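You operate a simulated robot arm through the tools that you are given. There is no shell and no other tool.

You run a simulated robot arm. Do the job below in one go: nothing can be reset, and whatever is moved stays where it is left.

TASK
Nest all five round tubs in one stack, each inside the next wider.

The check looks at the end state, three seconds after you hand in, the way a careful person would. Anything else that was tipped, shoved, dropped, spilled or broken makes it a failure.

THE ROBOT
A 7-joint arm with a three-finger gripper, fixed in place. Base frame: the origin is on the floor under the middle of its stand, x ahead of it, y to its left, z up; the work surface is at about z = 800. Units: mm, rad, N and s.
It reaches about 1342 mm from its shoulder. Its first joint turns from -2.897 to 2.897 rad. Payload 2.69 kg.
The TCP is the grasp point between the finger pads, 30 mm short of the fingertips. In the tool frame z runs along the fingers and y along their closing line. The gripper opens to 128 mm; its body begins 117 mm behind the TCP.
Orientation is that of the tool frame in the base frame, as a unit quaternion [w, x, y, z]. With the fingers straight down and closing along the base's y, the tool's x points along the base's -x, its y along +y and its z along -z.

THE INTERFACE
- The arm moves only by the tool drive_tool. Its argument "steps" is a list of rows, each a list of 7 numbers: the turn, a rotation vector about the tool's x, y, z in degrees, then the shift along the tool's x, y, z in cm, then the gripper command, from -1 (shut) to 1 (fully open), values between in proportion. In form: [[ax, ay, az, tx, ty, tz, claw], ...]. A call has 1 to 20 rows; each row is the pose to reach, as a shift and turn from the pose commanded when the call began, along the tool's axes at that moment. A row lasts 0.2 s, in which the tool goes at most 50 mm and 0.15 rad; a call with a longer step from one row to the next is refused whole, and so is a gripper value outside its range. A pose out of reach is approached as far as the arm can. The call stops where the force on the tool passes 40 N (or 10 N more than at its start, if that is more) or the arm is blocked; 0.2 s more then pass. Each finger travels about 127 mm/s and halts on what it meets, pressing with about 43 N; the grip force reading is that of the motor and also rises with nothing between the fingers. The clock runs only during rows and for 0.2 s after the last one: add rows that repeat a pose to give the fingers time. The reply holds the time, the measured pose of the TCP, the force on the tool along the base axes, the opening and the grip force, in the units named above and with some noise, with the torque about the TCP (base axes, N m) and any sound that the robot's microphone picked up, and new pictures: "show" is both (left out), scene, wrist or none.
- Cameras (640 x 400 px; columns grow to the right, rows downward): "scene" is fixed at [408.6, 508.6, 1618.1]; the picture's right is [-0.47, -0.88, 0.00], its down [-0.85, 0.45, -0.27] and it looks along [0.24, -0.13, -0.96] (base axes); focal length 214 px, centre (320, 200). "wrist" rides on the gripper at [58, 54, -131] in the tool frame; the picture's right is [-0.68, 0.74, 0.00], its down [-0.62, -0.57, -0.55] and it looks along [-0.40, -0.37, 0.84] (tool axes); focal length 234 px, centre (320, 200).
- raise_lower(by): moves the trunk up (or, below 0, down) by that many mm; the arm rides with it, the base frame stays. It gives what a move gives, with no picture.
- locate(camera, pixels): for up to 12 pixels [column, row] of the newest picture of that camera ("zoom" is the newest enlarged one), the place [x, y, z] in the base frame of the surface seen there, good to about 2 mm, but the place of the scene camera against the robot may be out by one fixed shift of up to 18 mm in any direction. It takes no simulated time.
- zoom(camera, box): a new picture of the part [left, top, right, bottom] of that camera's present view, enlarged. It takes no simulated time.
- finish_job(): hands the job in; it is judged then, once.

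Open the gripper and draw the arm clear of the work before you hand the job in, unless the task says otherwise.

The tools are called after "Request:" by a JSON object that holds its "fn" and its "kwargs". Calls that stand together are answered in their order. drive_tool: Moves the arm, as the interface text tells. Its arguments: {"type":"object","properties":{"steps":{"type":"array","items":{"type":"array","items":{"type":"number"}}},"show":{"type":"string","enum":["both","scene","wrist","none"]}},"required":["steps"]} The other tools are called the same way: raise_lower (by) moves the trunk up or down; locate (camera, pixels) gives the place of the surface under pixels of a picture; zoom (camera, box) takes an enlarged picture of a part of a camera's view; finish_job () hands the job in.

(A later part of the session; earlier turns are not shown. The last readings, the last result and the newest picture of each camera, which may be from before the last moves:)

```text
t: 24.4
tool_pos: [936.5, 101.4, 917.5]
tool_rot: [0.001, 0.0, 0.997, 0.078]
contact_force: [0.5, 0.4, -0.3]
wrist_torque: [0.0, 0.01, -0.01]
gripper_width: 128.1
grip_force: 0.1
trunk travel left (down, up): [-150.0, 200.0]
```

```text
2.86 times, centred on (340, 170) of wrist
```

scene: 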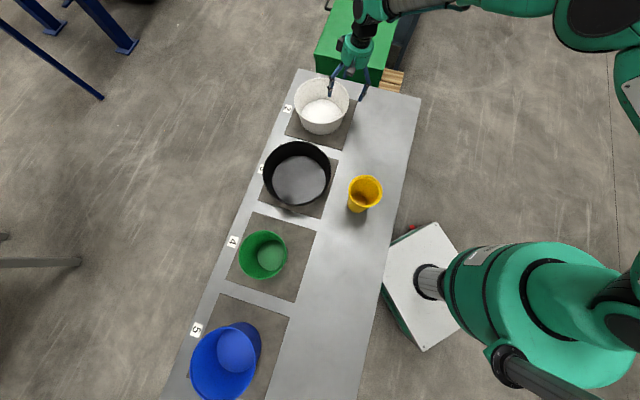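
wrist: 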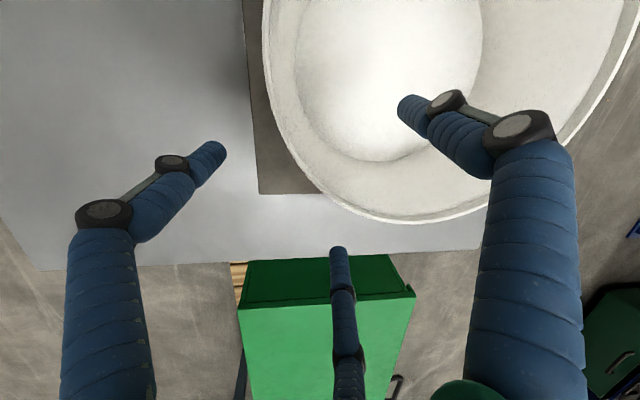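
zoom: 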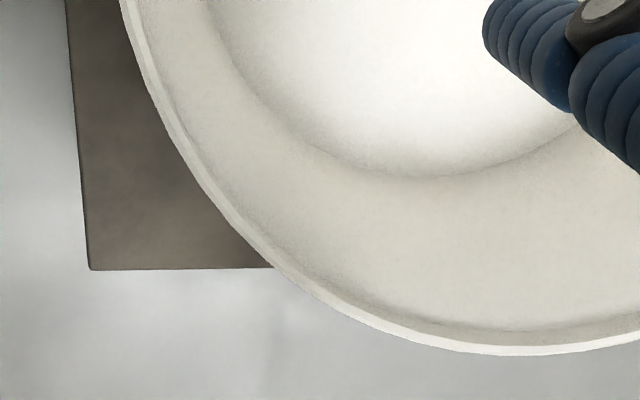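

Request:
{"fn": "locate", "kwargs": {"camera": "zoom", "pixels": [[165, 100], [180, 135], [200, 175], [225, 210], [255, 245], [285, 272], [320, 297], [360, 320], [205, 165], [232, 200], [262, 235], [290, 258]]}}

```text
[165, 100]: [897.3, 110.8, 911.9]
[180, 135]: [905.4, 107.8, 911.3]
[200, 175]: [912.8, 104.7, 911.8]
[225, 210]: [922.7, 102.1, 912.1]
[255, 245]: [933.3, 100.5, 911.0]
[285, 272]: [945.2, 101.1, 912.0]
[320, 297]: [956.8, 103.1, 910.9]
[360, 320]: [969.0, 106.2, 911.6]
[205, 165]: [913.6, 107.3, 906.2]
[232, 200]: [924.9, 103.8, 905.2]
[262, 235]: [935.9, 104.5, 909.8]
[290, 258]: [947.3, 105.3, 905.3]
```

The wall mid at the rim is at y≈102.5, so I shift the TCP 3 mm outward (−y) for the three-finger geometry and close gradually to just short of the wall.

Request:
{"fn": "drive_tool", "kwargs": {"steps": [[0, 0, 0, 0, -0.3, 0, 0.8], [0, 0, 0, 0, -0.3, 0, 0.4], [0, 0, 0, 0, -0.3, 0, 0.0], [0, 0, 0, 0, -0.3, 0, -0.3], [0, 0, 0, 0, -0.3, 0, -0.5], [0, 0, 0, 0, -0.3, 0, -0.6], [0, 0, 0, 0, -0.3, 0, -0.65], [0, 0, 0, 0, -0.3, 0, -0.65]], "show": "wrist"}}

```text
t: 26.2
tool_pos: [936.8, 98.7, 918.0]
tool_rot: [0.0, 0.0, 0.997, 0.079]
contact_force: [0.5, 0.1, 0.2]
wrist_torque: [0.04, -0.01, -0.01]
gripper_width: 22.2
grip_force: 0.1
trunk travel left (down, up): [-150.0, 200.0]
```

wrist: 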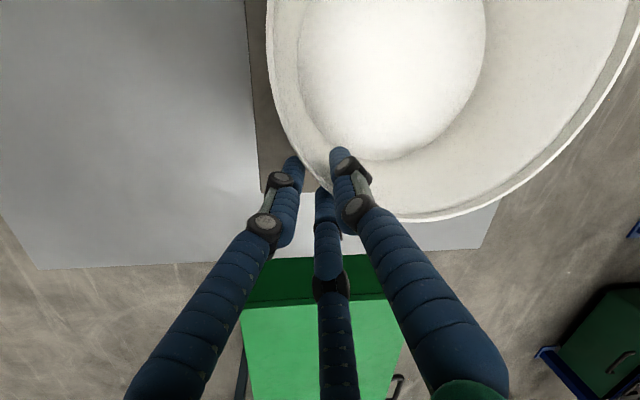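

Finger A is just inside and B/C just outside the wall, with 22 mm opening and no contact. I zoom in to check how centred the wall is in the gap.

Request:
{"fn": "zoom", "kwargs": {"camera": "wrist", "box": [250, 120, 400, 240]}}

```text
3.33 times, centred on (325, 180) of wrist
```

zoom: 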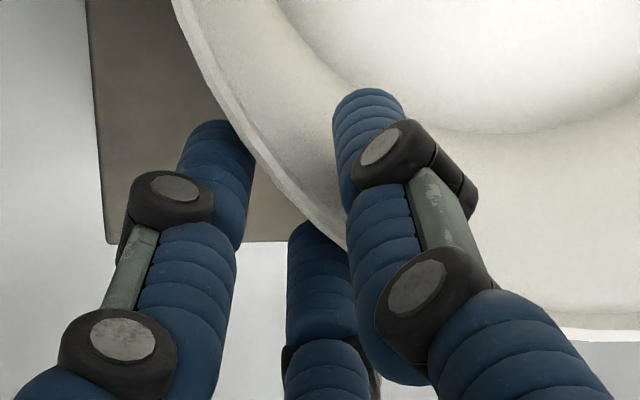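

The wall sits between A and B/C with a few mm on each side. I close gently onto it and hold.

Request:
{"fn": "drive_tool", "kwargs": {"steps": [[0, 0, 0, 0, 0, 0, -0.7], [0, 0, 0, 0, 0, 0, -0.74], [0, 0, 0, 0, 0, 0, -0.78], [0, 0, 0, 0, 0, 0, -0.82], [0, 0, 0, 0, 0, 0, -0.86], [0, 0, 0, 0, 0, 0, -0.9], [0, 0, 0, 0, 0, 0, -0.95], [0, 0, 0, 0, 0, 0, -1], [0, 0, 0, 0, 0, 0, -1]]}}

```text
t: 28.2
tool_pos: [937.4, 98.5, 917.3]
tool_rot: [0.0, 0.0, 0.997, 0.079]
contact_force: [-0.8, -0.4, 3.9]
wrist_torque: [0.27, -0.62, 0.02]
gripper_width: 12.7
grip_force: 39.2
trunk travel left (down, up): [-150.0, 200.0]
```

scene: 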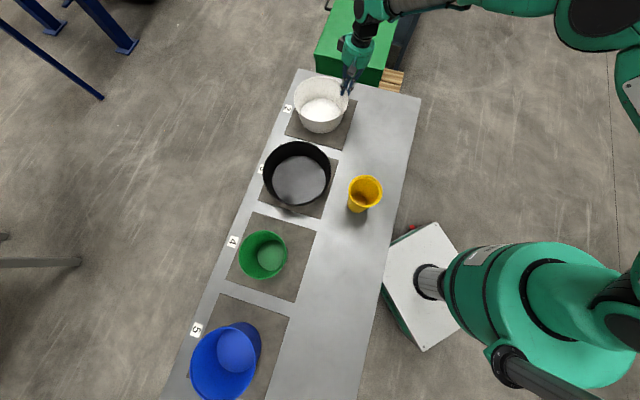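
wrist: 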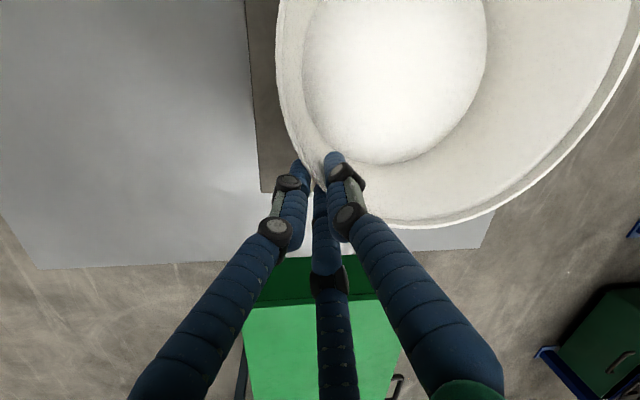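

Gripped: width 12.7 mm, 39 N. Test lift of 20 mm straight up (accounting for the tool's 9° tilt) to see if the tub sags.

Request:
{"fn": "drive_tool", "kwargs": {"steps": [[0, 0, 0, 0, 0.08, -0.494, -1], [0, 0, 0, 0, 0.156, -0.988, -1], [0, 0, 0, 0, 0.233, -1.48, -1], [0, 0, 0, 0, 0.311, -1.976, -1], [0, 0, 0, 0, 0.311, -1.976, -1]]}}

```text
t: 29.4
tool_pos: [937.6, 98.4, 938.4]
tool_rot: [0.0, 0.0, 0.997, 0.079]
contact_force: [0.3, 0.3, -1.6]
wrist_torque: [0.18, 0.0, 0.03]
gripper_width: 11.6
grip_force: 39.2
trunk travel left (down, up): [-150.0, 200.0]
```

scene: 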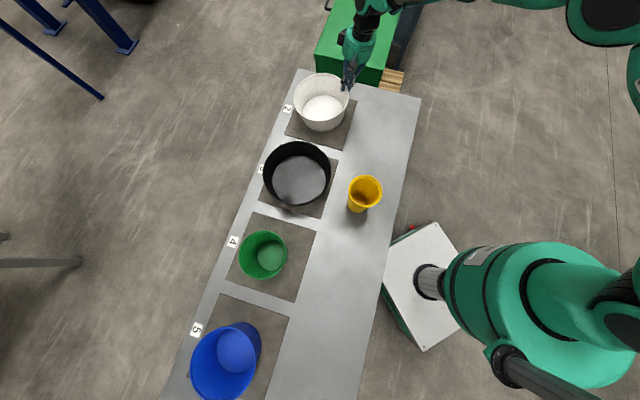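
wrist: 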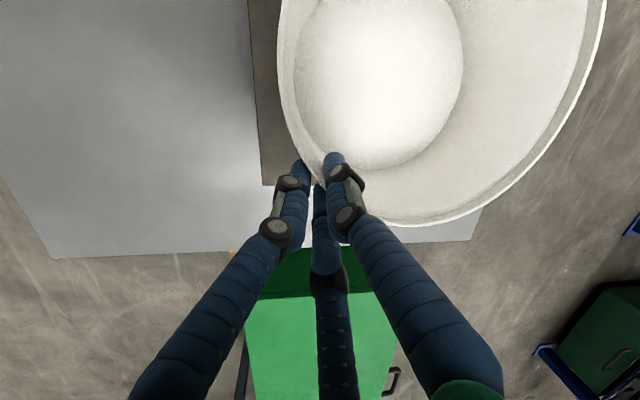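

The tub appears to have tilted a bit in the wrist view. I measure the rim plane from both cameras.

Request:
{"fn": "locate", "kwargs": {"camera": "wrist", "pixels": [[280, 60], [284, 100], [285, 20], [430, 221], [500, 195], [560, 135], [595, 60], [605, 10], [380, 80], [340, 100], [380, 160], [460, 60]]}}

Request:
{"fn": "zoom", "kwargs": {"camera": "scene", "box": [280, 60, 370, 150]}}

```text
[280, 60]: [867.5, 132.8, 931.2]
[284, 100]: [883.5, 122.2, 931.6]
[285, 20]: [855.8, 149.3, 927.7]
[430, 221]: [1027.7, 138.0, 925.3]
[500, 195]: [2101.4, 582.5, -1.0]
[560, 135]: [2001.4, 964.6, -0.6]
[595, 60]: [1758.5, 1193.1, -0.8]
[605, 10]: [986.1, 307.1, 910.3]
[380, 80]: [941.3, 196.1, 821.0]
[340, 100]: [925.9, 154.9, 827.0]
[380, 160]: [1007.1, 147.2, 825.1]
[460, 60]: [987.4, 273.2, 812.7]
```

```text
4.44 times, centred on (325, 105) of scene
```

zoom: 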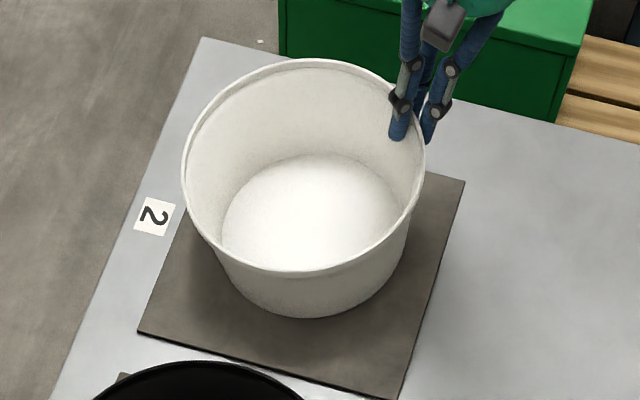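

The near rim is at 931 but the far rim is at 910, so the far edge still rests on the pad (tilt ≈7°). I lift another 25 mm slowly to find out whether the grip holds the tilt or keeps rotating.

Request:
{"fn": "drive_tool", "kwargs": {"steps": [[0, 0, 0, 0, 0.08, -0.494, -1], [0, 0, 0, 0, 0.156, -0.988, -1], [0, 0, 0, 0, 0.233, -1.48, -1], [0, 0, 0, 0, 0.311, -1.976, -1], [0, 0, 0, 0, 0.389, -2.47, -1], [0, 0, 0, 0, 0.389, -2.47, -1]]}}

Request:
{"fn": "locate", "kwargs": {"camera": "wrist", "pixels": [[280, 60], [284, 100], [285, 20], [430, 215], [440, 190], [480, 140], [520, 60], [500, 10], [380, 80], [340, 100], [380, 150], [440, 60]]}}

```text
t: 30.8
tool_pos: [936.8, 98.2, 963.0]
tool_rot: [0.001, 0.0, 0.997, 0.078]
contact_force: [0.0, 1.3, -2.9]
wrist_torque: [-0.12, 0.06, 0.04]
gripper_width: 11.3
grip_force: 37.5
trunk travel left (down, up): [-150.0, 200.0]
```

scene: 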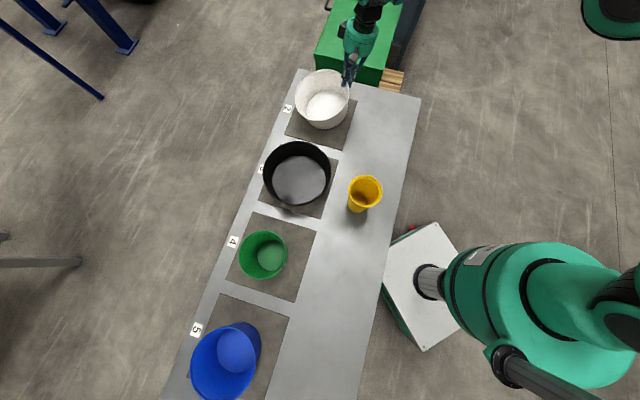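
wrist: 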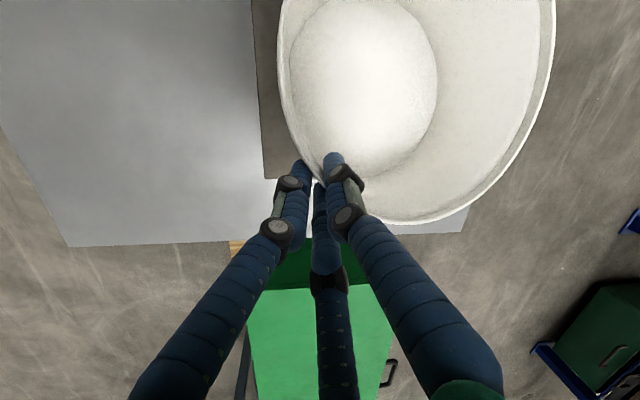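

```text
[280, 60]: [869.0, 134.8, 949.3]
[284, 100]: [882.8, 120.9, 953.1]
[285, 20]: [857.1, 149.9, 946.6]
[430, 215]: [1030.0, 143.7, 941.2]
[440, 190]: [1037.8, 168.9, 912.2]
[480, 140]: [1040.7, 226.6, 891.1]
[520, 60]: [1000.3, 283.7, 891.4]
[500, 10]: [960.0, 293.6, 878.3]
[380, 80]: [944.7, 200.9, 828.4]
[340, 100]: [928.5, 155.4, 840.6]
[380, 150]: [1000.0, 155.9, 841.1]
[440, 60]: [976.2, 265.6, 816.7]
```

The floor tilt is now ≈12° and the wrist torque has changed sign, meaning the grip starts carrying the moment. I lift 20 mm more to find the angle at which it hangs stably; I can then rotate the tool to level it.

Request:
{"fn": "drive_tool", "kwargs": {"steps": [[0, 0, 0, 0, 0.08, -0.494, -1], [0, 0, 0, 0, 0.156, -0.988, -1], [0, 0, 0, 0, 0.233, -1.48, -1], [0, 0, 0, 0, 0.311, -1.976, -1], [0, 0, 0, 0, 0.311, -1.976, -1], [0, 0, 0, 0, 0.311, -1.976, -1]]}}

Request:
{"fn": "locate", "kwargs": {"camera": "wrist", "pixels": [[280, 60], [284, 100], [285, 20], [430, 210], [380, 80], [340, 100], [360, 150], [420, 60], [400, 40], [370, 30], [330, 60], [410, 100]]}}

Request:
{"fn": "zoom", "kwargs": {"camera": "scene", "box": [280, 50, 380, 150]}}

```text
t: 32.2
tool_pos: [937.2, 99.6, 983.0]
tool_rot: [0.0, 0.0, 0.997, 0.078]
contact_force: [-0.2, 0.5, -3.9]
wrist_torque: [-0.27, 0.08, 0.01]
gripper_width: 11.2
grip_force: 38.6
trunk travel left (down, up): [-150.0, 200.0]
```

scene: 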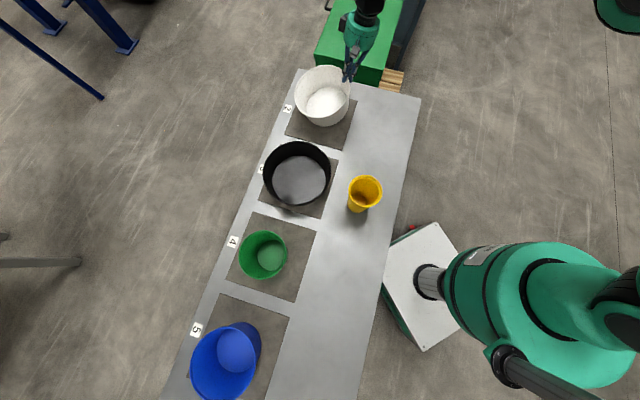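
wrist: 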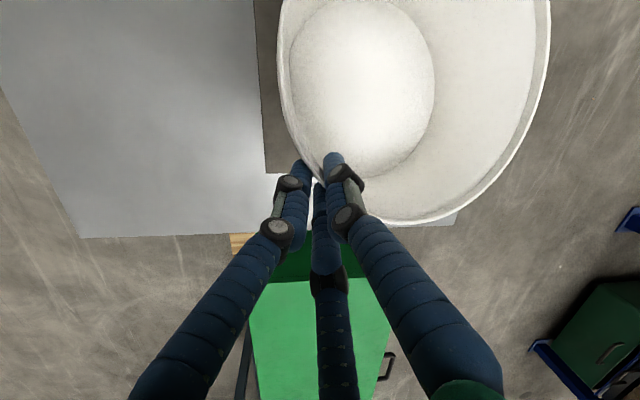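

```text
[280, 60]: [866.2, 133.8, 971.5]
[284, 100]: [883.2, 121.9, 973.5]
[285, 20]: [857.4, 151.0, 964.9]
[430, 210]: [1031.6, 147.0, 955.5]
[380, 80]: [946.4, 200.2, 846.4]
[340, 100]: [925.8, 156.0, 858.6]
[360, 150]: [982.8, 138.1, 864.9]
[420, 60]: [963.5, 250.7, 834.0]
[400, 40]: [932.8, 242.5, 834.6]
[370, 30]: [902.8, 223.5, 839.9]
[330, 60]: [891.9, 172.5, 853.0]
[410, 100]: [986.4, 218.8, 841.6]
```

```text
4.00 times, centred on (330, 100) of scene
```

zoom: 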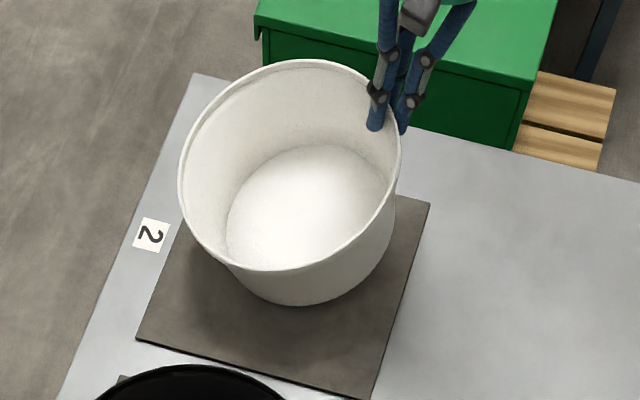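

The white tub now hangs clear and stable at ≈15° tilt (weight ≈4 N). I lift 50 mm more while rotating the tool −15° about its x, which should level the tub.

Request:
{"fn": "drive_tool", "kwargs": {"steps": [[0, 0, 0, 0, 0.2, -1.25, -1], [-2.5, 0, 0, 0, 0.39, -2.47, -1], [-5, 0, 0, 0, 0.58, -3.7, -1], [-7.5, 0, 0, 0, 0.78, -4.94, -1], [-10, 0, 0, 0, 0.78, -4.94, -1], [-12.5, 0, 0, 0, 0.78, -4.94, -1], [-15, 0, 0, 0, 0.78, -4.94, -1], [-15, 0, 0, 0, 0.78, -4.94, -1], [-15, 0, 0, 0, 0.78, -4.94, -1]]}}

Request:
{"fn": "zoom", "kwargs": {"camera": "scene", "box": [280, 40, 380, 140]}}

```text
t: 34.2
tool_pos: [936.8, 100.0, 1032.1]
tool_rot: [-0.001, 0.0, 0.978, 0.208]
contact_force: [-0.6, -0.1, -3.1]
wrist_torque: [-0.39, 0.05, 0.03]
gripper_width: 11.4
grip_force: 38.4
trunk travel left (down, up): [-150.0, 200.0]
```

scene: 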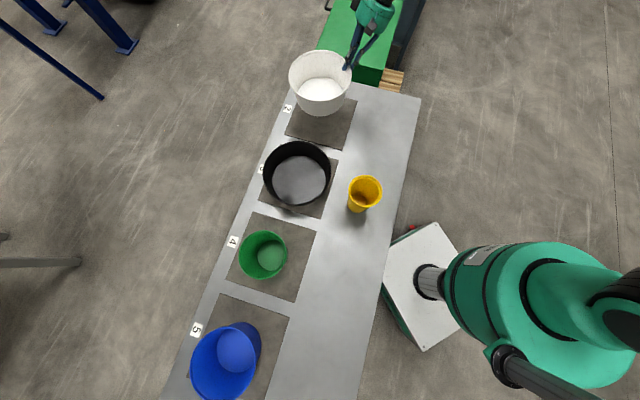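
wrist: 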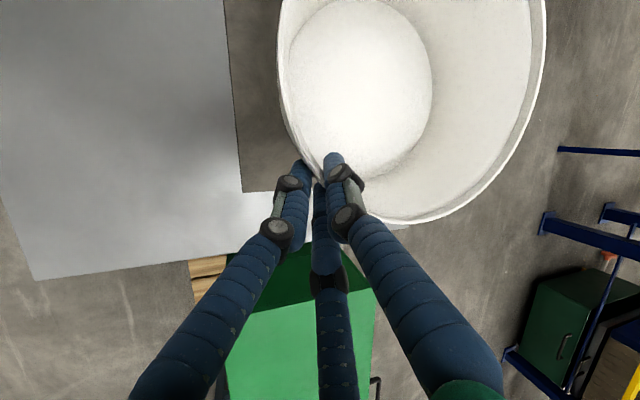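

```text
4.00 times, centred on (330, 90) of scene
```

zoom: 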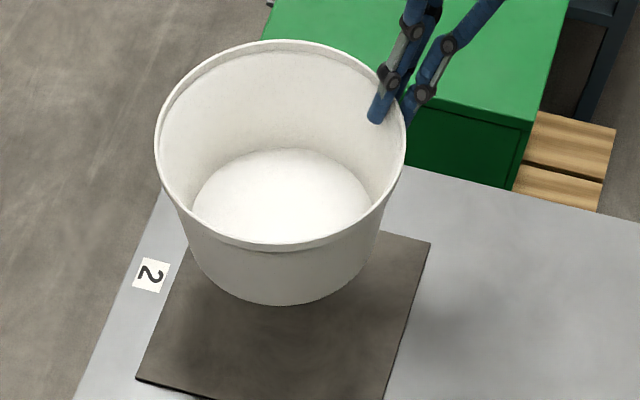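

The white tub is up and looks nearly level. I measure its rim and floor in both views to get its level and centre.

Request:
{"fn": "locate", "kwargs": {"camera": "zoom", "pixels": [[158, 140], [403, 140], [290, 43], [275, 247], [200, 70], [375, 75], [190, 205], [350, 220], [280, 160], [280, 230], [215, 190], [350, 190]]}}

Request:
{"fn": "locate", "kwargs": {"camera": "wrist", "pixels": [[280, 60], [284, 100], [287, 10], [430, 210], [380, 80], [340, 100], [360, 150], [420, 60], [400, 40], [370, 30], [330, 60], [410, 100]]}}

```text
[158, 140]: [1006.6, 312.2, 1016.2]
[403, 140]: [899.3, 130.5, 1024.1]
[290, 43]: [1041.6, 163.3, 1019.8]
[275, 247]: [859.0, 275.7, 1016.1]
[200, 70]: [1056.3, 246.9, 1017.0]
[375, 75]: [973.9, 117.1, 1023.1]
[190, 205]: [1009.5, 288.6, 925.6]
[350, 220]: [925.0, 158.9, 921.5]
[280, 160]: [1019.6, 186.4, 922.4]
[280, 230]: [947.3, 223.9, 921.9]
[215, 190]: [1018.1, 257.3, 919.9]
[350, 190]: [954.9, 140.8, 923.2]
```

```text
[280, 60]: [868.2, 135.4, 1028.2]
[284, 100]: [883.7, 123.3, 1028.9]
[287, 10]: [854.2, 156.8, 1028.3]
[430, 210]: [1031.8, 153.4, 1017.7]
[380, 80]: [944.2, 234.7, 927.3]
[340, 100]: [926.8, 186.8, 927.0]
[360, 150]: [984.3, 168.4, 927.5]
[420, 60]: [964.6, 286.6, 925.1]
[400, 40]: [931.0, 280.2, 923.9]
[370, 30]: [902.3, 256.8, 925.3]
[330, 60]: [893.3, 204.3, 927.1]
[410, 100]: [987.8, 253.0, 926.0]
```

The tub is level within ~2° (floor 924–927.5), its rim centre ≈(943,212), bottom ≈920, above the black rim (891). I carry it horizontally to above the black tub at ≈(715,428).

Request:
{"fn": "drive_tool", "kwargs": {"steps": [[0, 0, 0, 1.14, 0.986, 0.44, -1], [0, 0, 0, 3.42, 2.958, 1.32, -1], [0, 0, 0, 6.27, 5.423, 2.417, -1], [0, 0, 0, 9.12, 7.888, 3.516, -1], [0, 0, 0, 11.97, 10.353, 4.615, -1], [0, 0, 0, 14.82, 12.818, 5.714, -1], [0, 0, 0, 17.67, 15.283, 6.812, -1], [0, 0, 0, 19.95, 17.255, 7.691, -1], [0, 0, 0, 21.66, 18.734, 8.35, -1], [0, 0, 0, 22.8, 19.72, 8.79, -1], [0, 0, 0, 22.8, 19.72, 8.79, -1]]}}

Request:
{"fn": "zoom", "kwargs": {"camera": "scene", "box": [240, 100, 360, 220]}}

```text
t: 36.6
tool_pos: [707.2, 314.6, 1033.5]
tool_rot: [0.0, 0.0, 0.978, 0.208]
contact_force: [0.4, 0.1, -4.1]
wrist_torque: [-0.39, 0.05, 0.01]
gripper_width: 11.3
grip_force: 38.1
trunk travel left (down, up): [-150.0, 200.0]
```

scene: 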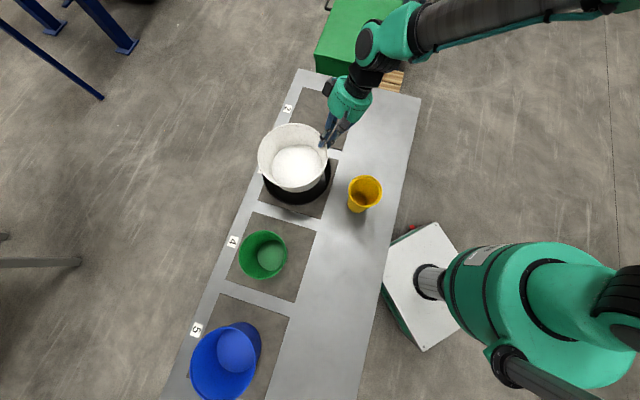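
wrist: 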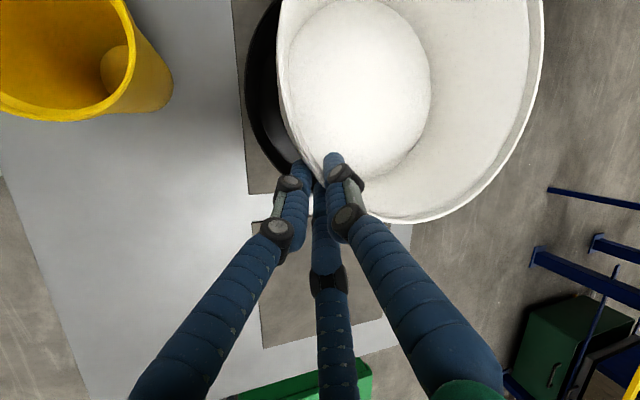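

```text
3.33 times, centred on (300, 160) of scene
```

zoom: 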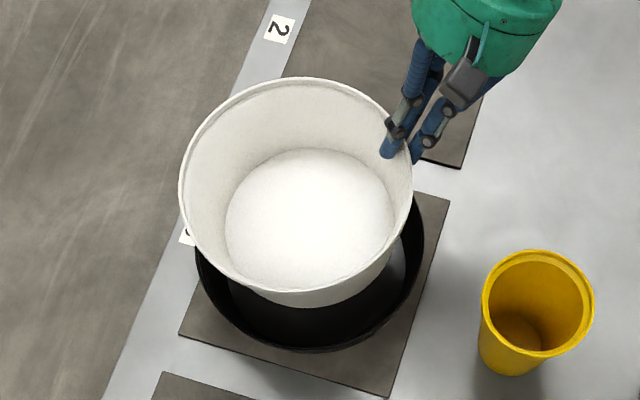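

White is above black. I locate both rims in the same scene zoom so the relative offset is free of the camera shift.

Request:
{"fn": "locate", "kwargs": {"camera": "zoom", "pixels": [[182, 185], [411, 185], [300, 80], [290, 289], [215, 115], [380, 115], [205, 250], [370, 255], [230, 220], [390, 210], [300, 160], [300, 270]]}}

Request:
{"fn": "locate", "kwargs": {"camera": "zoom", "pixels": [[197, 260], [215, 300], [250, 332], [300, 349], [350, 342], [390, 312], [412, 275], [422, 235], [410, 205], [205, 282], [275, 344], [330, 348]]}}

```text
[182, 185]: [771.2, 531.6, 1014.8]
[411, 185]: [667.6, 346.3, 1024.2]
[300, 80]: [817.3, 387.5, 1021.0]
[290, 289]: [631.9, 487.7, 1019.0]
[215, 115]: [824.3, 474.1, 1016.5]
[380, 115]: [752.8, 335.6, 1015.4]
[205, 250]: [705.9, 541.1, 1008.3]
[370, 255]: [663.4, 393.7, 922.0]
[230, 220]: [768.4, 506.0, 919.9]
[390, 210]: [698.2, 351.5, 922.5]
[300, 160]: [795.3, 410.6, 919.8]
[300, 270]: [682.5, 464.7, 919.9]
```

```text
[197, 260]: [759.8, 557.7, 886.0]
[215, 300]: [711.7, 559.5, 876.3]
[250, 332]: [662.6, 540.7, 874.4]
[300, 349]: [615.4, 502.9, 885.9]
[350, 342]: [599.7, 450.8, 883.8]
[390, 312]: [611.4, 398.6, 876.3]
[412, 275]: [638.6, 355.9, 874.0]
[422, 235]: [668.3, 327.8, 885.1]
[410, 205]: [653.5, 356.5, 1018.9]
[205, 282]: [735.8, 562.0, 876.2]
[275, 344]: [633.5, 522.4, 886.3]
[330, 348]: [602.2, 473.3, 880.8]
```

White and black centres agree within ~2 mm. I offset 6 mm toward +y for finger room on the outside, then lower 90 mm into the black tub.

Request:
{"fn": "drive_tool", "kwargs": {"steps": [[0, 0, 0, 0, 0.548, 0.244, -1], [0, 0, 0, 0, -0.266, 2.07, -1], [0, 0, 0, 0, -1.08, 3.896, -1], [0, 0, 0, 0, -1.894, 5.722, -1], [0, 0, 0, 0, -2.505, 7.091, -1], [0, 0, 0, 0, -2.912, 8.0, -1], [0, 0, 0, 0, -3.115, 8.461, -1], [0, 0, 0, 0, -3.115, 8.461, -1]]}}

Request:
{"fn": "zoom", "kwargs": {"camera": "scene", "box": [240, 100, 360, 220]}}

```text
t: 38.4
tool_pos: [709.7, 321.2, 942.5]
tool_rot: [0.0, 0.0, 0.978, 0.208]
contact_force: [0.2, 0.4, -3.7]
wrist_torque: [-0.37, 0.08, -0.01]
gripper_width: 11.0
grip_force: 37.8
trunk travel left (down, up): [-150.0, 200.0]
```

scene: 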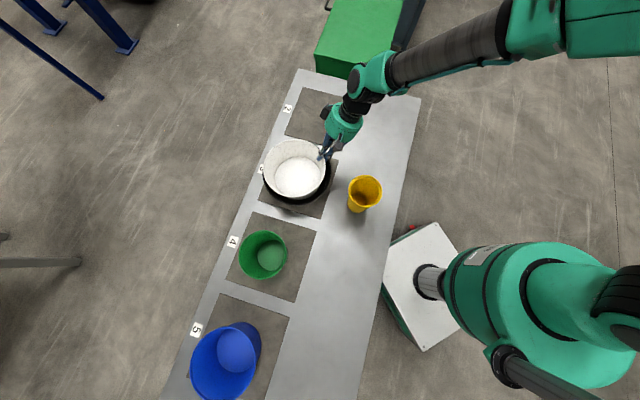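
wrist: 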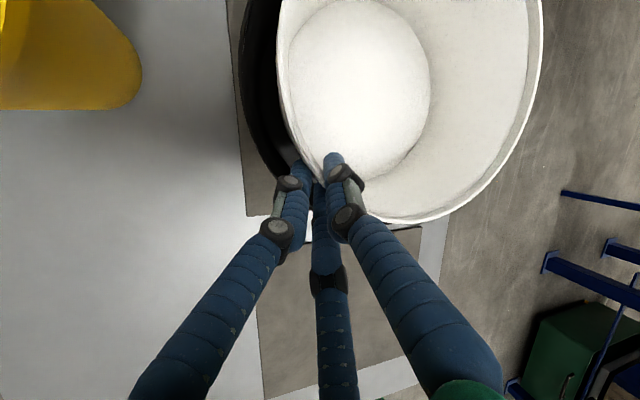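

```text
3.33 times, centred on (300, 160) of scene
```

zoom: 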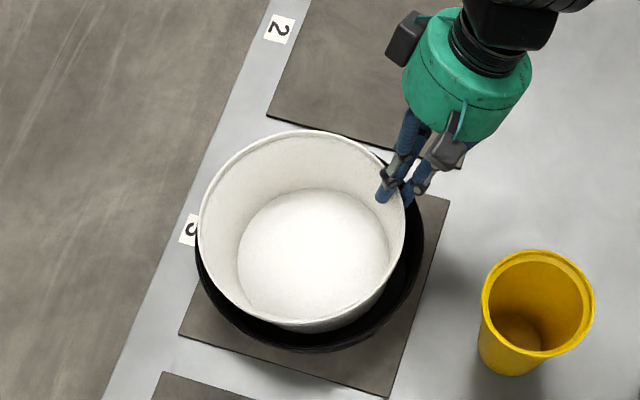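

White is inside the black rim with about 17 mm to go. I check its centre against black's before the last part.

Request:
{"fn": "locate", "kwargs": {"camera": "zoom", "pixels": [[200, 230], [405, 225], [305, 132], [300, 331], [230, 165], [375, 160], [220, 290], [385, 280], [315, 210], [315, 300], [250, 250], [380, 240]]}}

Request:
{"fn": "locate", "kwargs": {"camera": "wrist", "pixels": [[280, 60], [284, 100], [287, 10], [430, 210], [380, 80], [340, 100], [360, 150], [420, 60], [245, 60], [250, 110], [270, 160], [380, 240]]}}

```text
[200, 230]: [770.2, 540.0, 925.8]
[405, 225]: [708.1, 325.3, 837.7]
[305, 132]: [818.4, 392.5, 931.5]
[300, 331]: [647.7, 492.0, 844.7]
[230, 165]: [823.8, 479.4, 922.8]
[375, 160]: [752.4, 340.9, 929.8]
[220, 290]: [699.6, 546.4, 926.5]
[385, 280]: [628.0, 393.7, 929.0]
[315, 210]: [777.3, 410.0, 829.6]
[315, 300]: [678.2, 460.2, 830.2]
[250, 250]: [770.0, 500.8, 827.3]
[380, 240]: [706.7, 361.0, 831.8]
```

```text
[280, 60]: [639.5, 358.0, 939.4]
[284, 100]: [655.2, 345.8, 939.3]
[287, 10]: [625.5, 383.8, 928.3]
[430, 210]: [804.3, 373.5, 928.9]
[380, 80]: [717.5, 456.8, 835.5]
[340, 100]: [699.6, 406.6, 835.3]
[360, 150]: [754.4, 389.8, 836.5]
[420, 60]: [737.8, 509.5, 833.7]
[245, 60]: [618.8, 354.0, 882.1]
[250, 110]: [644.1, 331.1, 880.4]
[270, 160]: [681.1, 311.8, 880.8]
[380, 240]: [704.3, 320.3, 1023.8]
```

White is offset only (2,3) mm from black's centre; bottom ≈829 vs black floor ≈812. I lower 13 mm more with +4 mm in y, then creep to contact.

Request:
{"fn": "drive_tool", "kwargs": {"steps": [[0, 0, 0, 0, 0.1, 0.7, -1], [0, 0, 0, 0, -0.05, 1.1, -1], [0, 0, 0, 0, -0.164, 1.35, -1], [0, 0, 0, 0, -0.164, 1.35, -1]], "show": "none"}}

Request:
{"fn": "drive_tool", "kwargs": {"steps": [[0, 0, 0, 0, -0.041, 0.091, -1], [0, 0, 0, 0, -0.081, 0.183, -1], [0, 0, 0, 0, -0.081, 0.183, -1]], "show": "wrist"}}

```text
t: 39.4
tool_pos: [708.1, 323.5, 928.8]
tool_rot: [0.001, -0.001, 0.978, 0.207]
contact_force: [-0.3, -0.4, -2.8]
wrist_torque: [-0.35, 0.04, 0.0]
gripper_width: 11.3
grip_force: 38.7
trunk travel left (down, up): [-150.0, 200.0]
```

```text
t: 40.2
tool_pos: [708.9, 325.0, 928.1]
tool_rot: [-0.001, -0.001, 0.978, 0.208]
contact_force: [0.3, 0.1, -4.0]
wrist_torque: [-0.37, 0.04, 0.0]
gripper_width: 11.3
grip_force: 38.4
trunk travel left (down, up): [-150.0, 200.0]
```

wrist: 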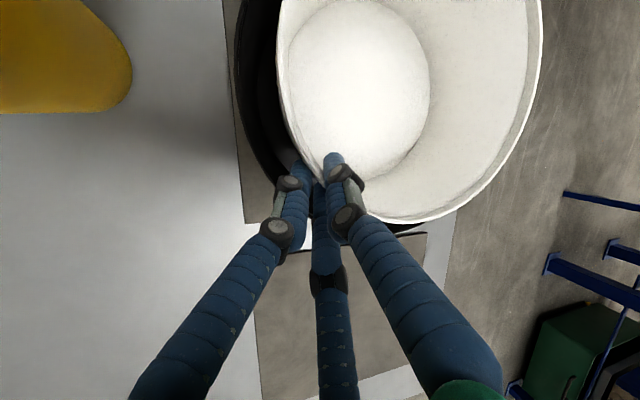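

No contact yet (still ≈−4 N hanging). I continue creeping down 3 mm.

Request:
{"fn": "drive_tool", "kwargs": {"steps": [[0, 0, 0, 0, -0.041, 0.091, -1], [0, 0, 0, 0, -0.081, 0.183, -1], [0, 0, 0, 0, -0.122, 0.274, -1], [0, 0, 0, 0, -0.122, 0.274, -1]], "show": "none"}}

Request:
{"fn": "locate", "kwargs": {"camera": "wrist", "pixels": [[280, 60], [284, 100], [287, 10], [430, 210], [380, 80], [340, 100], [360, 150], [420, 60], [238, 60], [245, 110], [270, 160], [400, 40]]}}

```text
t: 41.2
tool_pos: [708.5, 325.1, 925.2]
tool_rot: [0.0, 0.0, 0.978, 0.208]
contact_force: [0.0, -0.8, -1.7]
wrist_torque: [-0.13, 0.0, -0.05]
gripper_width: 11.1
grip_force: 38.2
trunk travel left (down, up): [-150.0, 200.0]
```

```text
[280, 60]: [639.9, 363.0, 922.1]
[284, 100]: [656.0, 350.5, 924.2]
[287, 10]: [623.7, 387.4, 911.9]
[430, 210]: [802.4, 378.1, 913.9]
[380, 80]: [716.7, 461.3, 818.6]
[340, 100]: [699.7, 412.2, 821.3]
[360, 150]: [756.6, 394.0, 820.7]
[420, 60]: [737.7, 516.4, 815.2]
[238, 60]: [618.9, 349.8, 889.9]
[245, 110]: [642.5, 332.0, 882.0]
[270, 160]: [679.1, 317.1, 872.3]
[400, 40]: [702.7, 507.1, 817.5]
```

The far edge has touched (force −1.7 N, torque dropping); the near side is ~5 mm high. The outside fingers have ~14 mm room to the black wall, so I lower the near side 4 mm more in small steps.

Request:
{"fn": "drive_tool", "kwargs": {"steps": [[0, 0, 0, 0, -0.041, 0.091, -1], [0, 0, 0, 0, -0.081, 0.183, -1], [0, 0, 0, 0, -0.122, 0.274, -1], [0, 0, 0, 0, -0.163, 0.365, -1], [0, 0, 0, 0, -0.163, 0.365, -1]], "show": "wrist"}}

Request:
{"fn": "locate", "kwargs": {"camera": "wrist", "pixels": [[280, 60], [284, 100], [287, 10], [430, 210], [380, 80], [340, 100], [360, 150], [420, 60], [238, 60], [245, 110], [270, 160], [400, 40]]}}

```text
t: 42.4
tool_pos: [707.8, 324.8, 921.2]
tool_rot: [0.001, 0.0, 0.978, 0.208]
contact_force: [0.0, -0.3, -1.7]
wrist_torque: [-0.04, -0.1, -0.08]
gripper_width: 11.2
grip_force: 38.0
trunk travel left (down, up): [-150.0, 200.0]
```

wrist: 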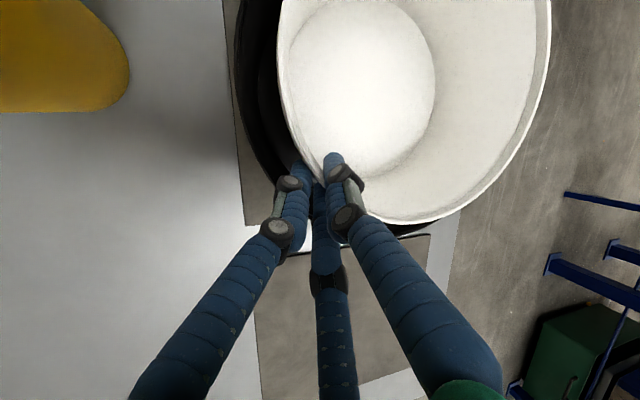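

```text
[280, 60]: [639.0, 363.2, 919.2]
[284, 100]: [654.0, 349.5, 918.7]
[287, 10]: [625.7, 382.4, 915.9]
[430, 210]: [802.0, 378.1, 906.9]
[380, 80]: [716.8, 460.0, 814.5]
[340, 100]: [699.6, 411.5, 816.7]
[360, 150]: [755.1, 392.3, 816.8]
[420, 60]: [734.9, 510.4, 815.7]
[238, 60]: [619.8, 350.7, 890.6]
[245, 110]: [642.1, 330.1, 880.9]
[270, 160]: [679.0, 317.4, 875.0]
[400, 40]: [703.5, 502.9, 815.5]
```

The white floor is now level (816.7 near, 815.5 far), seated on the black floor. I press 0.7 mm more and release in small opening steps.

Request:
{"fn": "drive_tool", "kwargs": {"steps": [[0, 0, 0, 0, -0.028, 0.064, -1], [0, 0, 0, 0, -0.028, 0.064, -1], [0, 0, 0, 0, -0.028, 0.064, -0.9], [0, 0, 0, 0, -0.028, 0.064, -0.84], [0, 0, 0, 0, -0.028, 0.064, -0.8], [0, 0, 0, 0, -0.028, 0.064, -0.76], [0, 0, 0, 0, -0.028, 0.064, -0.72], [0, 0, 0, 0, -0.028, 0.064, -0.68], [0, 0, 0, 0, -0.028, 0.064, -0.68]], "show": "wrist"}}

Request:
{"fn": "zoom", "kwargs": {"camera": "wrist", "box": [240, 110, 420, 240]}}

```text
t: 44.4
tool_pos: [708.6, 324.4, 920.2]
tool_rot: [0.001, 0.0, 0.978, 0.208]
contact_force: [-0.2, -0.3, 0.3]
wrist_torque: [-0.01, -0.06, 0.0]
gripper_width: 20.2
grip_force: 0.0
trunk travel left (down, up): [-150.0, 200.0]
```

wrist: 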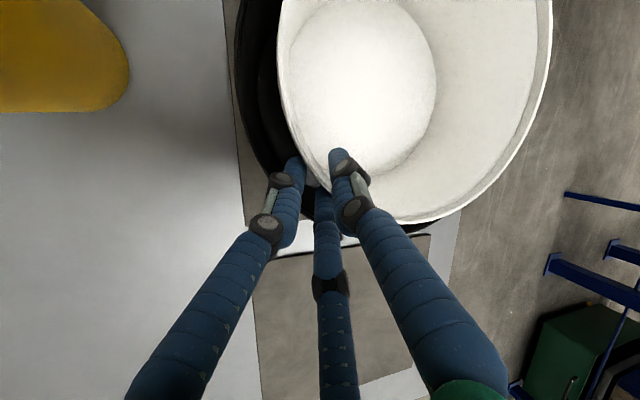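

```text
3.08 times, centred on (330, 175) of wrist
```

zoom: 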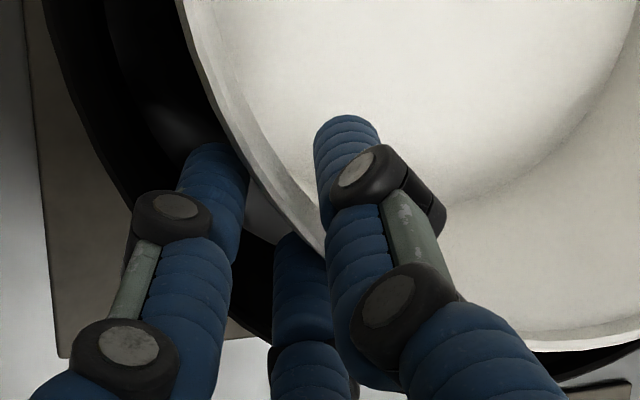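

Released: the fingers are off the wall on both sides. I withdraw upward along a 15° slanted line, which clears both the outer lip (B/C) and the inner wall (A).

Request:
{"fn": "drive_tool", "kwargs": {"steps": [[0, 0, 0, 0, 0, 0, -0.6], [0, 0, 0, 0, 0.08, -0.511, -0.6], [0, 0, 0, 0, 0.162, -1.022, -0.6], [0, 0, 0, 0, 0.243, -1.533, -0.6], [0, 0, 0, 0, 0.324, -2.044, -0.6], [0, 0, 0, 0, 0.486, -3.066, -0.6], [0, 0, 0, 0, 0.81, -5.11, -0.6], [0, 0, 0, 0, 1.3, -9.0, -0.6], [0, 0, 0, 0, 2.0, -13.0, -0.6]]}}

Request:
{"fn": "zoom", "kwargs": {"camera": "scene", "box": [240, 100, 360, 220]}}

```text
t: 46.4
tool_pos: [708.1, 288.9, 1048.0]
tool_rot: [0.0, 0.0, 0.978, 0.207]
contact_force: [-0.3, -0.1, -0.3]
wrist_torque: [0.05, 0.02, -0.03]
gripper_width: 25.2
grip_force: 0.0
trunk travel left (down, up): [-150.0, 200.0]
```

scene: 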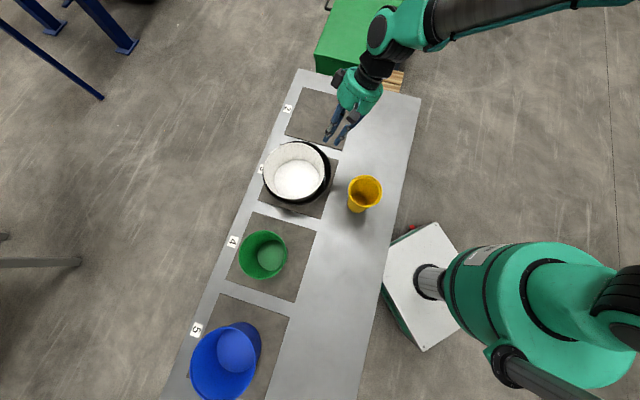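
wrist: 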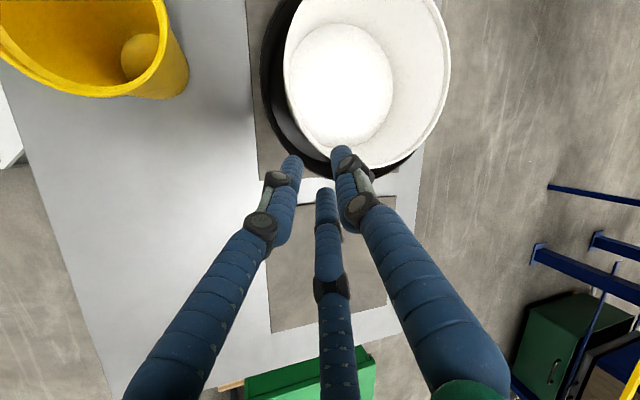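

```text
3.33 times, centred on (300, 160) of scene
```

zoom: 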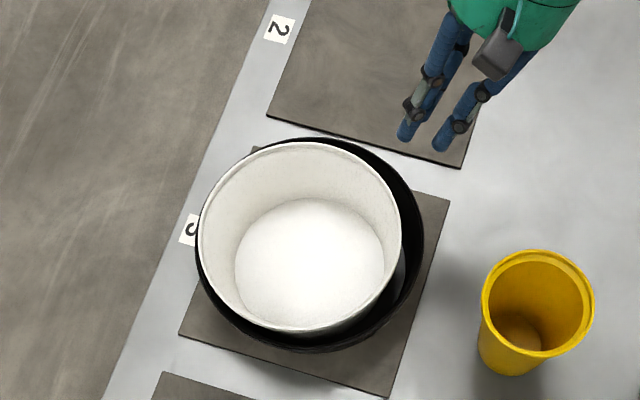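

White now sits inside black. I measure the rim level, then plan the blue tub.

Request:
{"fn": "locate", "kwargs": {"camera": "zoom", "pixels": [[201, 235], [400, 235], [305, 145], [300, 330], [225, 180], [380, 180], [225, 295], [385, 285], [310, 215], [310, 310], [250, 260], [375, 260]]}}

Request:
{"fn": "locate", "kwargs": {"camera": "wrist", "pixels": [[286, 60], [290, 100], [308, 135], [370, 167], [410, 150], [445, 100], [448, 60], [300, 15], [340, 90], [380, 60], [320, 50], [360, 120]]}}

```text
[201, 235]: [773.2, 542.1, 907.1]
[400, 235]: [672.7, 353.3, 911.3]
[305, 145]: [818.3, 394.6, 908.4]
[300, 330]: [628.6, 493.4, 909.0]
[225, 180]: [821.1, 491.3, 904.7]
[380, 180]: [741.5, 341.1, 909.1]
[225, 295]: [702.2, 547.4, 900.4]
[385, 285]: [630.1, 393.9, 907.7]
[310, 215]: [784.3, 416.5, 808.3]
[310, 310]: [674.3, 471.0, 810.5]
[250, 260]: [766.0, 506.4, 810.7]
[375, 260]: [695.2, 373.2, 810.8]
```

```text
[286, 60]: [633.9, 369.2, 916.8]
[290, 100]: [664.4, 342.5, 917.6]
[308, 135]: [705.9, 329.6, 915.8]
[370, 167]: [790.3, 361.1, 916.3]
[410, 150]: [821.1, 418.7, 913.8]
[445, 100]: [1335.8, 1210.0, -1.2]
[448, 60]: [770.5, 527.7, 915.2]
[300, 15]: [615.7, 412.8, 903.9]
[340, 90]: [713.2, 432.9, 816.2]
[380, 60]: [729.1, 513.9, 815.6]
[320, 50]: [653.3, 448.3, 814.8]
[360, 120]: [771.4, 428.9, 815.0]
```

White is flat in black: centre ≈(716.5,435.5), rim ≈916.5, floor ≈816. Now I travel at z≈1080 over to the −y wall of the blue tub, near (283,774), keeping the 24° tool tilt and opening the fingers.

Request:
{"fn": "drive_tool", "kwargs": {"steps": [[0, 0, 0, 0, 1.3, -2.92, -0.6], [0, 0, 0, 3.03, 4.46, -1.51, -0.6], [0, 0, 0, 6.06, 7.63, -0.1, -0.6], [0, 0, 0, 9.1, 10.79, 1.31, -0.4], [0, 0, 0, 12.13, 13.95, 2.72, 0], [0, 0, 0, 15.16, 17.12, 4.13, 0.4], [0, 0, 0, 18.19, 20.28, 5.54, 0.8], [0, 0, 0, 21.22, 23.44, 6.95, 1], [0, 0, 0, 24.26, 26.6, 8.36, 1], [0, 0, 0, 27.29, 29.77, 9.77, 1], [0, 0, 0, 30.32, 32.93, 11.18, 1], [0, 0, 0, 33.35, 36.09, 12.59, 1], [0, 0, 0, 36.38, 39.26, 14.0, 1], [0, 0, 0, 39.42, 42.42, 15.41, 1], [0, 0, 0, 41.3, 44.4, 16.3, 1], [0, 0, 0, 42.45, 45.58, 16.82, 1], [0, 0, 0, 42.45, 45.58, 16.82, 1]]}}

```text
t: 50.0
tool_pos: [283.8, 775.2, 1079.4]
tool_rot: [0.0, 0.0, 0.978, 0.208]
contact_force: [0.5, 0.3, 0.7]
wrist_torque: [-0.01, -0.03, -0.01]
gripper_width: 127.8
grip_force: 0.0
trunk travel left (down, up): [-150.0, 200.0]
```

scene: 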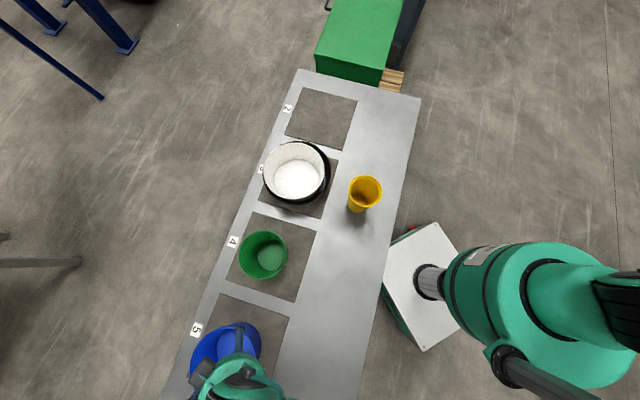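
wrist: 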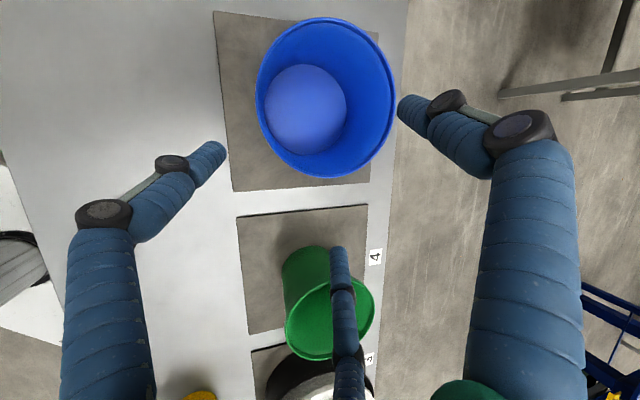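

Blue is fully visible in the wrist view around (325,100). I measure its rim and floor.

Request:
{"fn": "zoom", "kwargs": {"camera": "wrist", "box": [240, 0, 420, 200]}}

```text
2.00 times, centred on (330, 100) of wrist
```

zoom: 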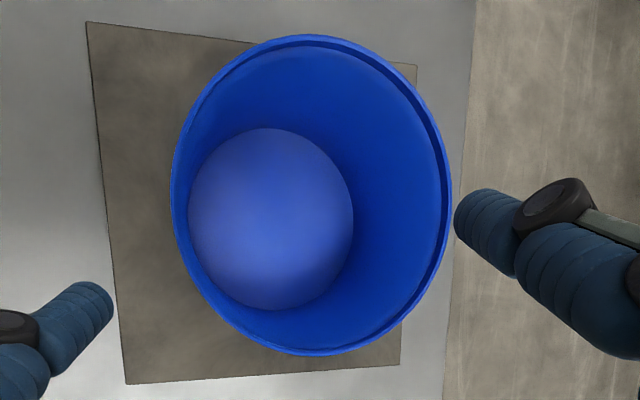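

Request:
{"fn": "locate", "kwargs": {"camera": "zoom", "pixels": [[172, 190], [450, 205], [310, 37], [325, 354], [215, 85], [410, 85], [205, 295], [415, 310], [185, 245], [250, 335], [380, 345], [440, 140]]}}

Request:
{"fn": "locate", "kwargs": {"camera": "zoom", "pixels": [[195, 220], [345, 220], [268, 135], [268, 303], [268, 220], [350, 100], [400, 200], [350, 320], [300, 330], [230, 290], [320, 150], [320, 285]]}}

```text
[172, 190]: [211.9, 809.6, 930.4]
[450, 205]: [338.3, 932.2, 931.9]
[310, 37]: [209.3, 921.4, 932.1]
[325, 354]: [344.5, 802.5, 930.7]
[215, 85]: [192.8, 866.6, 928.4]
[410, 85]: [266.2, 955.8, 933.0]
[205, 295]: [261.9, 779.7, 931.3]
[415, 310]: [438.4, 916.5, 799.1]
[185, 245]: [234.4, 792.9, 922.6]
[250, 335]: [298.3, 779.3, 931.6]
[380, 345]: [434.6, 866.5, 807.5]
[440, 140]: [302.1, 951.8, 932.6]
```

```text
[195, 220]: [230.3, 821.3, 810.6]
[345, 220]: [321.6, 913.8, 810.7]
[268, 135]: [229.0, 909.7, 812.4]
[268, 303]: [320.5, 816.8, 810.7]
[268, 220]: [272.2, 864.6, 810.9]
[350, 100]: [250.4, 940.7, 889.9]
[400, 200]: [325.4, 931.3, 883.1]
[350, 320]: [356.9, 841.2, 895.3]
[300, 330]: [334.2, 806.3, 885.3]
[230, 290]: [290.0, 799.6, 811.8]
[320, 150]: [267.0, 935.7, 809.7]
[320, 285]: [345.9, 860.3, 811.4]
```

Blue: centre ≈(281.5,866.3), rim radius ≈89.5, rim z≈931.5, wall slope ≈8.6°. With the same 24° tilt the tub should stay level when lifted, so I descend to TCP ≈(281.5,771,935) with the fingers open.

Request:
{"fn": "drive_tool", "kwargs": {"steps": [[0, 0, 0, 0.23, -1.5, 3.0, 1], [0, 0, 0, 0.23, -3.0, 6.2, 1], [0, 0, 0, 0.23, -4.4, 9.2, 1], [0, 0, 0, 0.23, -5.4, 11.2, 1], [0, 0, 0, 0.23, -6.0, 12.5, 1], [0, 0, 0, 0.23, -6.26, 13.03, 1], [0, 0, 0, 0.23, -6.26, 13.03, 0.5], [0, 0, 0, 0.23, -6.26, 13.03, 0.0], [0, 0, 0, 0.23, -6.26, 13.03, -0.4], [0, 0, 0, 0.23, -6.26, 13.03, -0.4]]}}

Request:
{"fn": "zoom", "kwargs": {"camera": "wrist", "box": [240, 100, 420, 240]}}

```text
t: 52.2
tool_pos: [282.7, 770.0, 936.7]
tool_rot: [0.0, 0.001, 0.978, 0.207]
contact_force: [-0.2, 0.4, -0.6]
wrist_torque: [-0.01, -0.05, 0.0]
gripper_width: 38.3
grip_force: 0.0
trunk travel left (down, up): [-150.0, 200.0]
```

scene: 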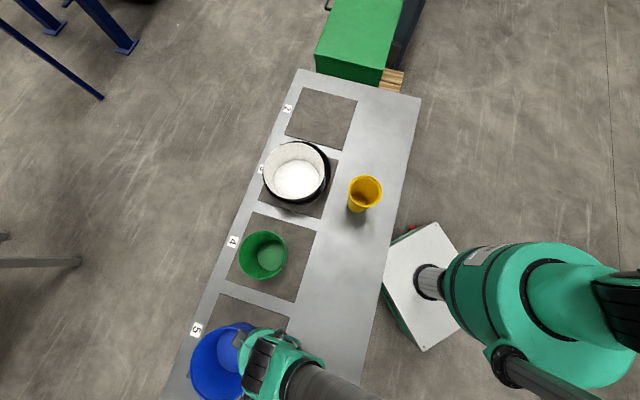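
wrist: 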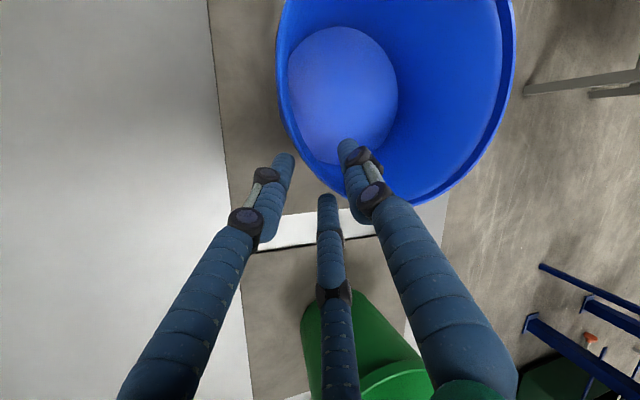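

```text
2.86 times, centred on (330, 170) of wrist
```

zoom: 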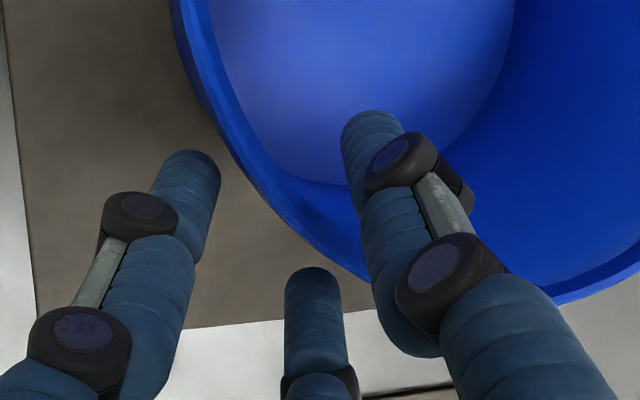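

The wall lies between A (inside) and B/C (outside). I locate the rim near the fingers to verify the gap centring.

Request:
{"fn": "locate", "kwargs": {"camera": "zoom", "pixels": [[192, 70], [205, 100], [225, 135], [245, 165], [270, 195], [300, 228], [330, 250], [355, 268], [250, 160], [275, 187], [310, 220], [340, 240]]}}

```text
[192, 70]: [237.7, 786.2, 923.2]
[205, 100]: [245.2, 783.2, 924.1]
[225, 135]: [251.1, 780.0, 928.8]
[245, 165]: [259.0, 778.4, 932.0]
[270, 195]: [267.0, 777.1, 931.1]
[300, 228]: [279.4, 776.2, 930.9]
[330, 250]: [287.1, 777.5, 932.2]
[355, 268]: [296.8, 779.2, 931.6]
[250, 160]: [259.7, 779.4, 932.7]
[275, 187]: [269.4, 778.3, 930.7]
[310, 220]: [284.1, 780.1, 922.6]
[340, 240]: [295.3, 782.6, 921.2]
```

Rim outer edge is at y≈776, giving wall position ≈5.3 mm on A's side at the rim, as planned. I close gently.

Request:
{"fn": "drive_tool", "kwargs": {"steps": [[0, 0, 0, 0.1, 0, 0, -0.55], [0, 0, 0, 0.1, 0, 0, -0.65], [0, 0, 0, 0.1, 0, 0, -0.7], [0, 0, 0, 0.1, 0, 0, -0.75], [0, 0, 0, 0.1, 0, 0, -0.8], [0, 0, 0, 0.1, 0, 0, -0.84], [0, 0, 0, 0.1, 0, 0, -0.88], [0, 0, 0, 0.1, 0, 0, -0.92], [0, 0, 0, 0.1, 0, 0, -1], [0, 0, 0, 0.1, 0, 0, -1], [0, 0, 0, 0.1, 0, 0, -1]], "show": "wrist"}}

Request:
{"fn": "locate", "kwargs": {"camera": "wrist", "pixels": [[340, 80], [370, 60], [350, 130], [330, 40], [380, 100], [310, 90], [345, 40], [320, 120], [285, 80], [440, 195], [500, 60], [480, 150]]}}

```text
t: 54.6
tool_pos: [278.9, 769.6, 936.0]
tool_rot: [0.0, 0.0, 0.978, 0.208]
contact_force: [-1.8, 0.3, 4.4]
wrist_torque: [0.15, -0.13, 0.1]
gripper_width: 11.6
grip_force: 38.8
trunk travel left (down, up): [-150.0, 200.0]
```

wrist: 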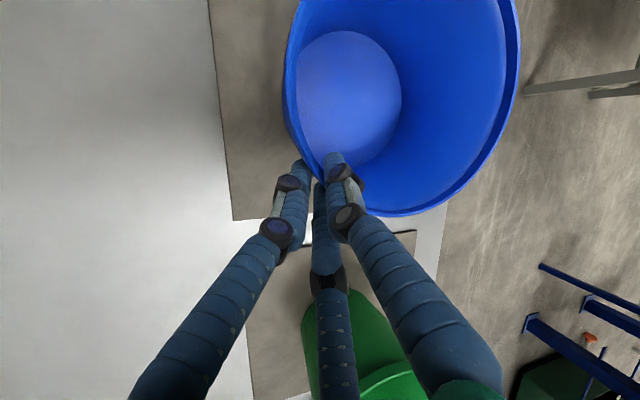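

```text
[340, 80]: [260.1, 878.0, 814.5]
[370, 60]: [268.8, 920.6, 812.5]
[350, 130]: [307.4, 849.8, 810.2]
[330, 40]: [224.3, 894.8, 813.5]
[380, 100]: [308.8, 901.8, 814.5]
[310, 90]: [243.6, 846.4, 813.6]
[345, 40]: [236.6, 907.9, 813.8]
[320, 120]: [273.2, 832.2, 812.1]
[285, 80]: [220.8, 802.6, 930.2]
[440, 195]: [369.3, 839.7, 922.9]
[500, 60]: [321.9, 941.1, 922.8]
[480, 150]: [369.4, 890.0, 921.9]
```

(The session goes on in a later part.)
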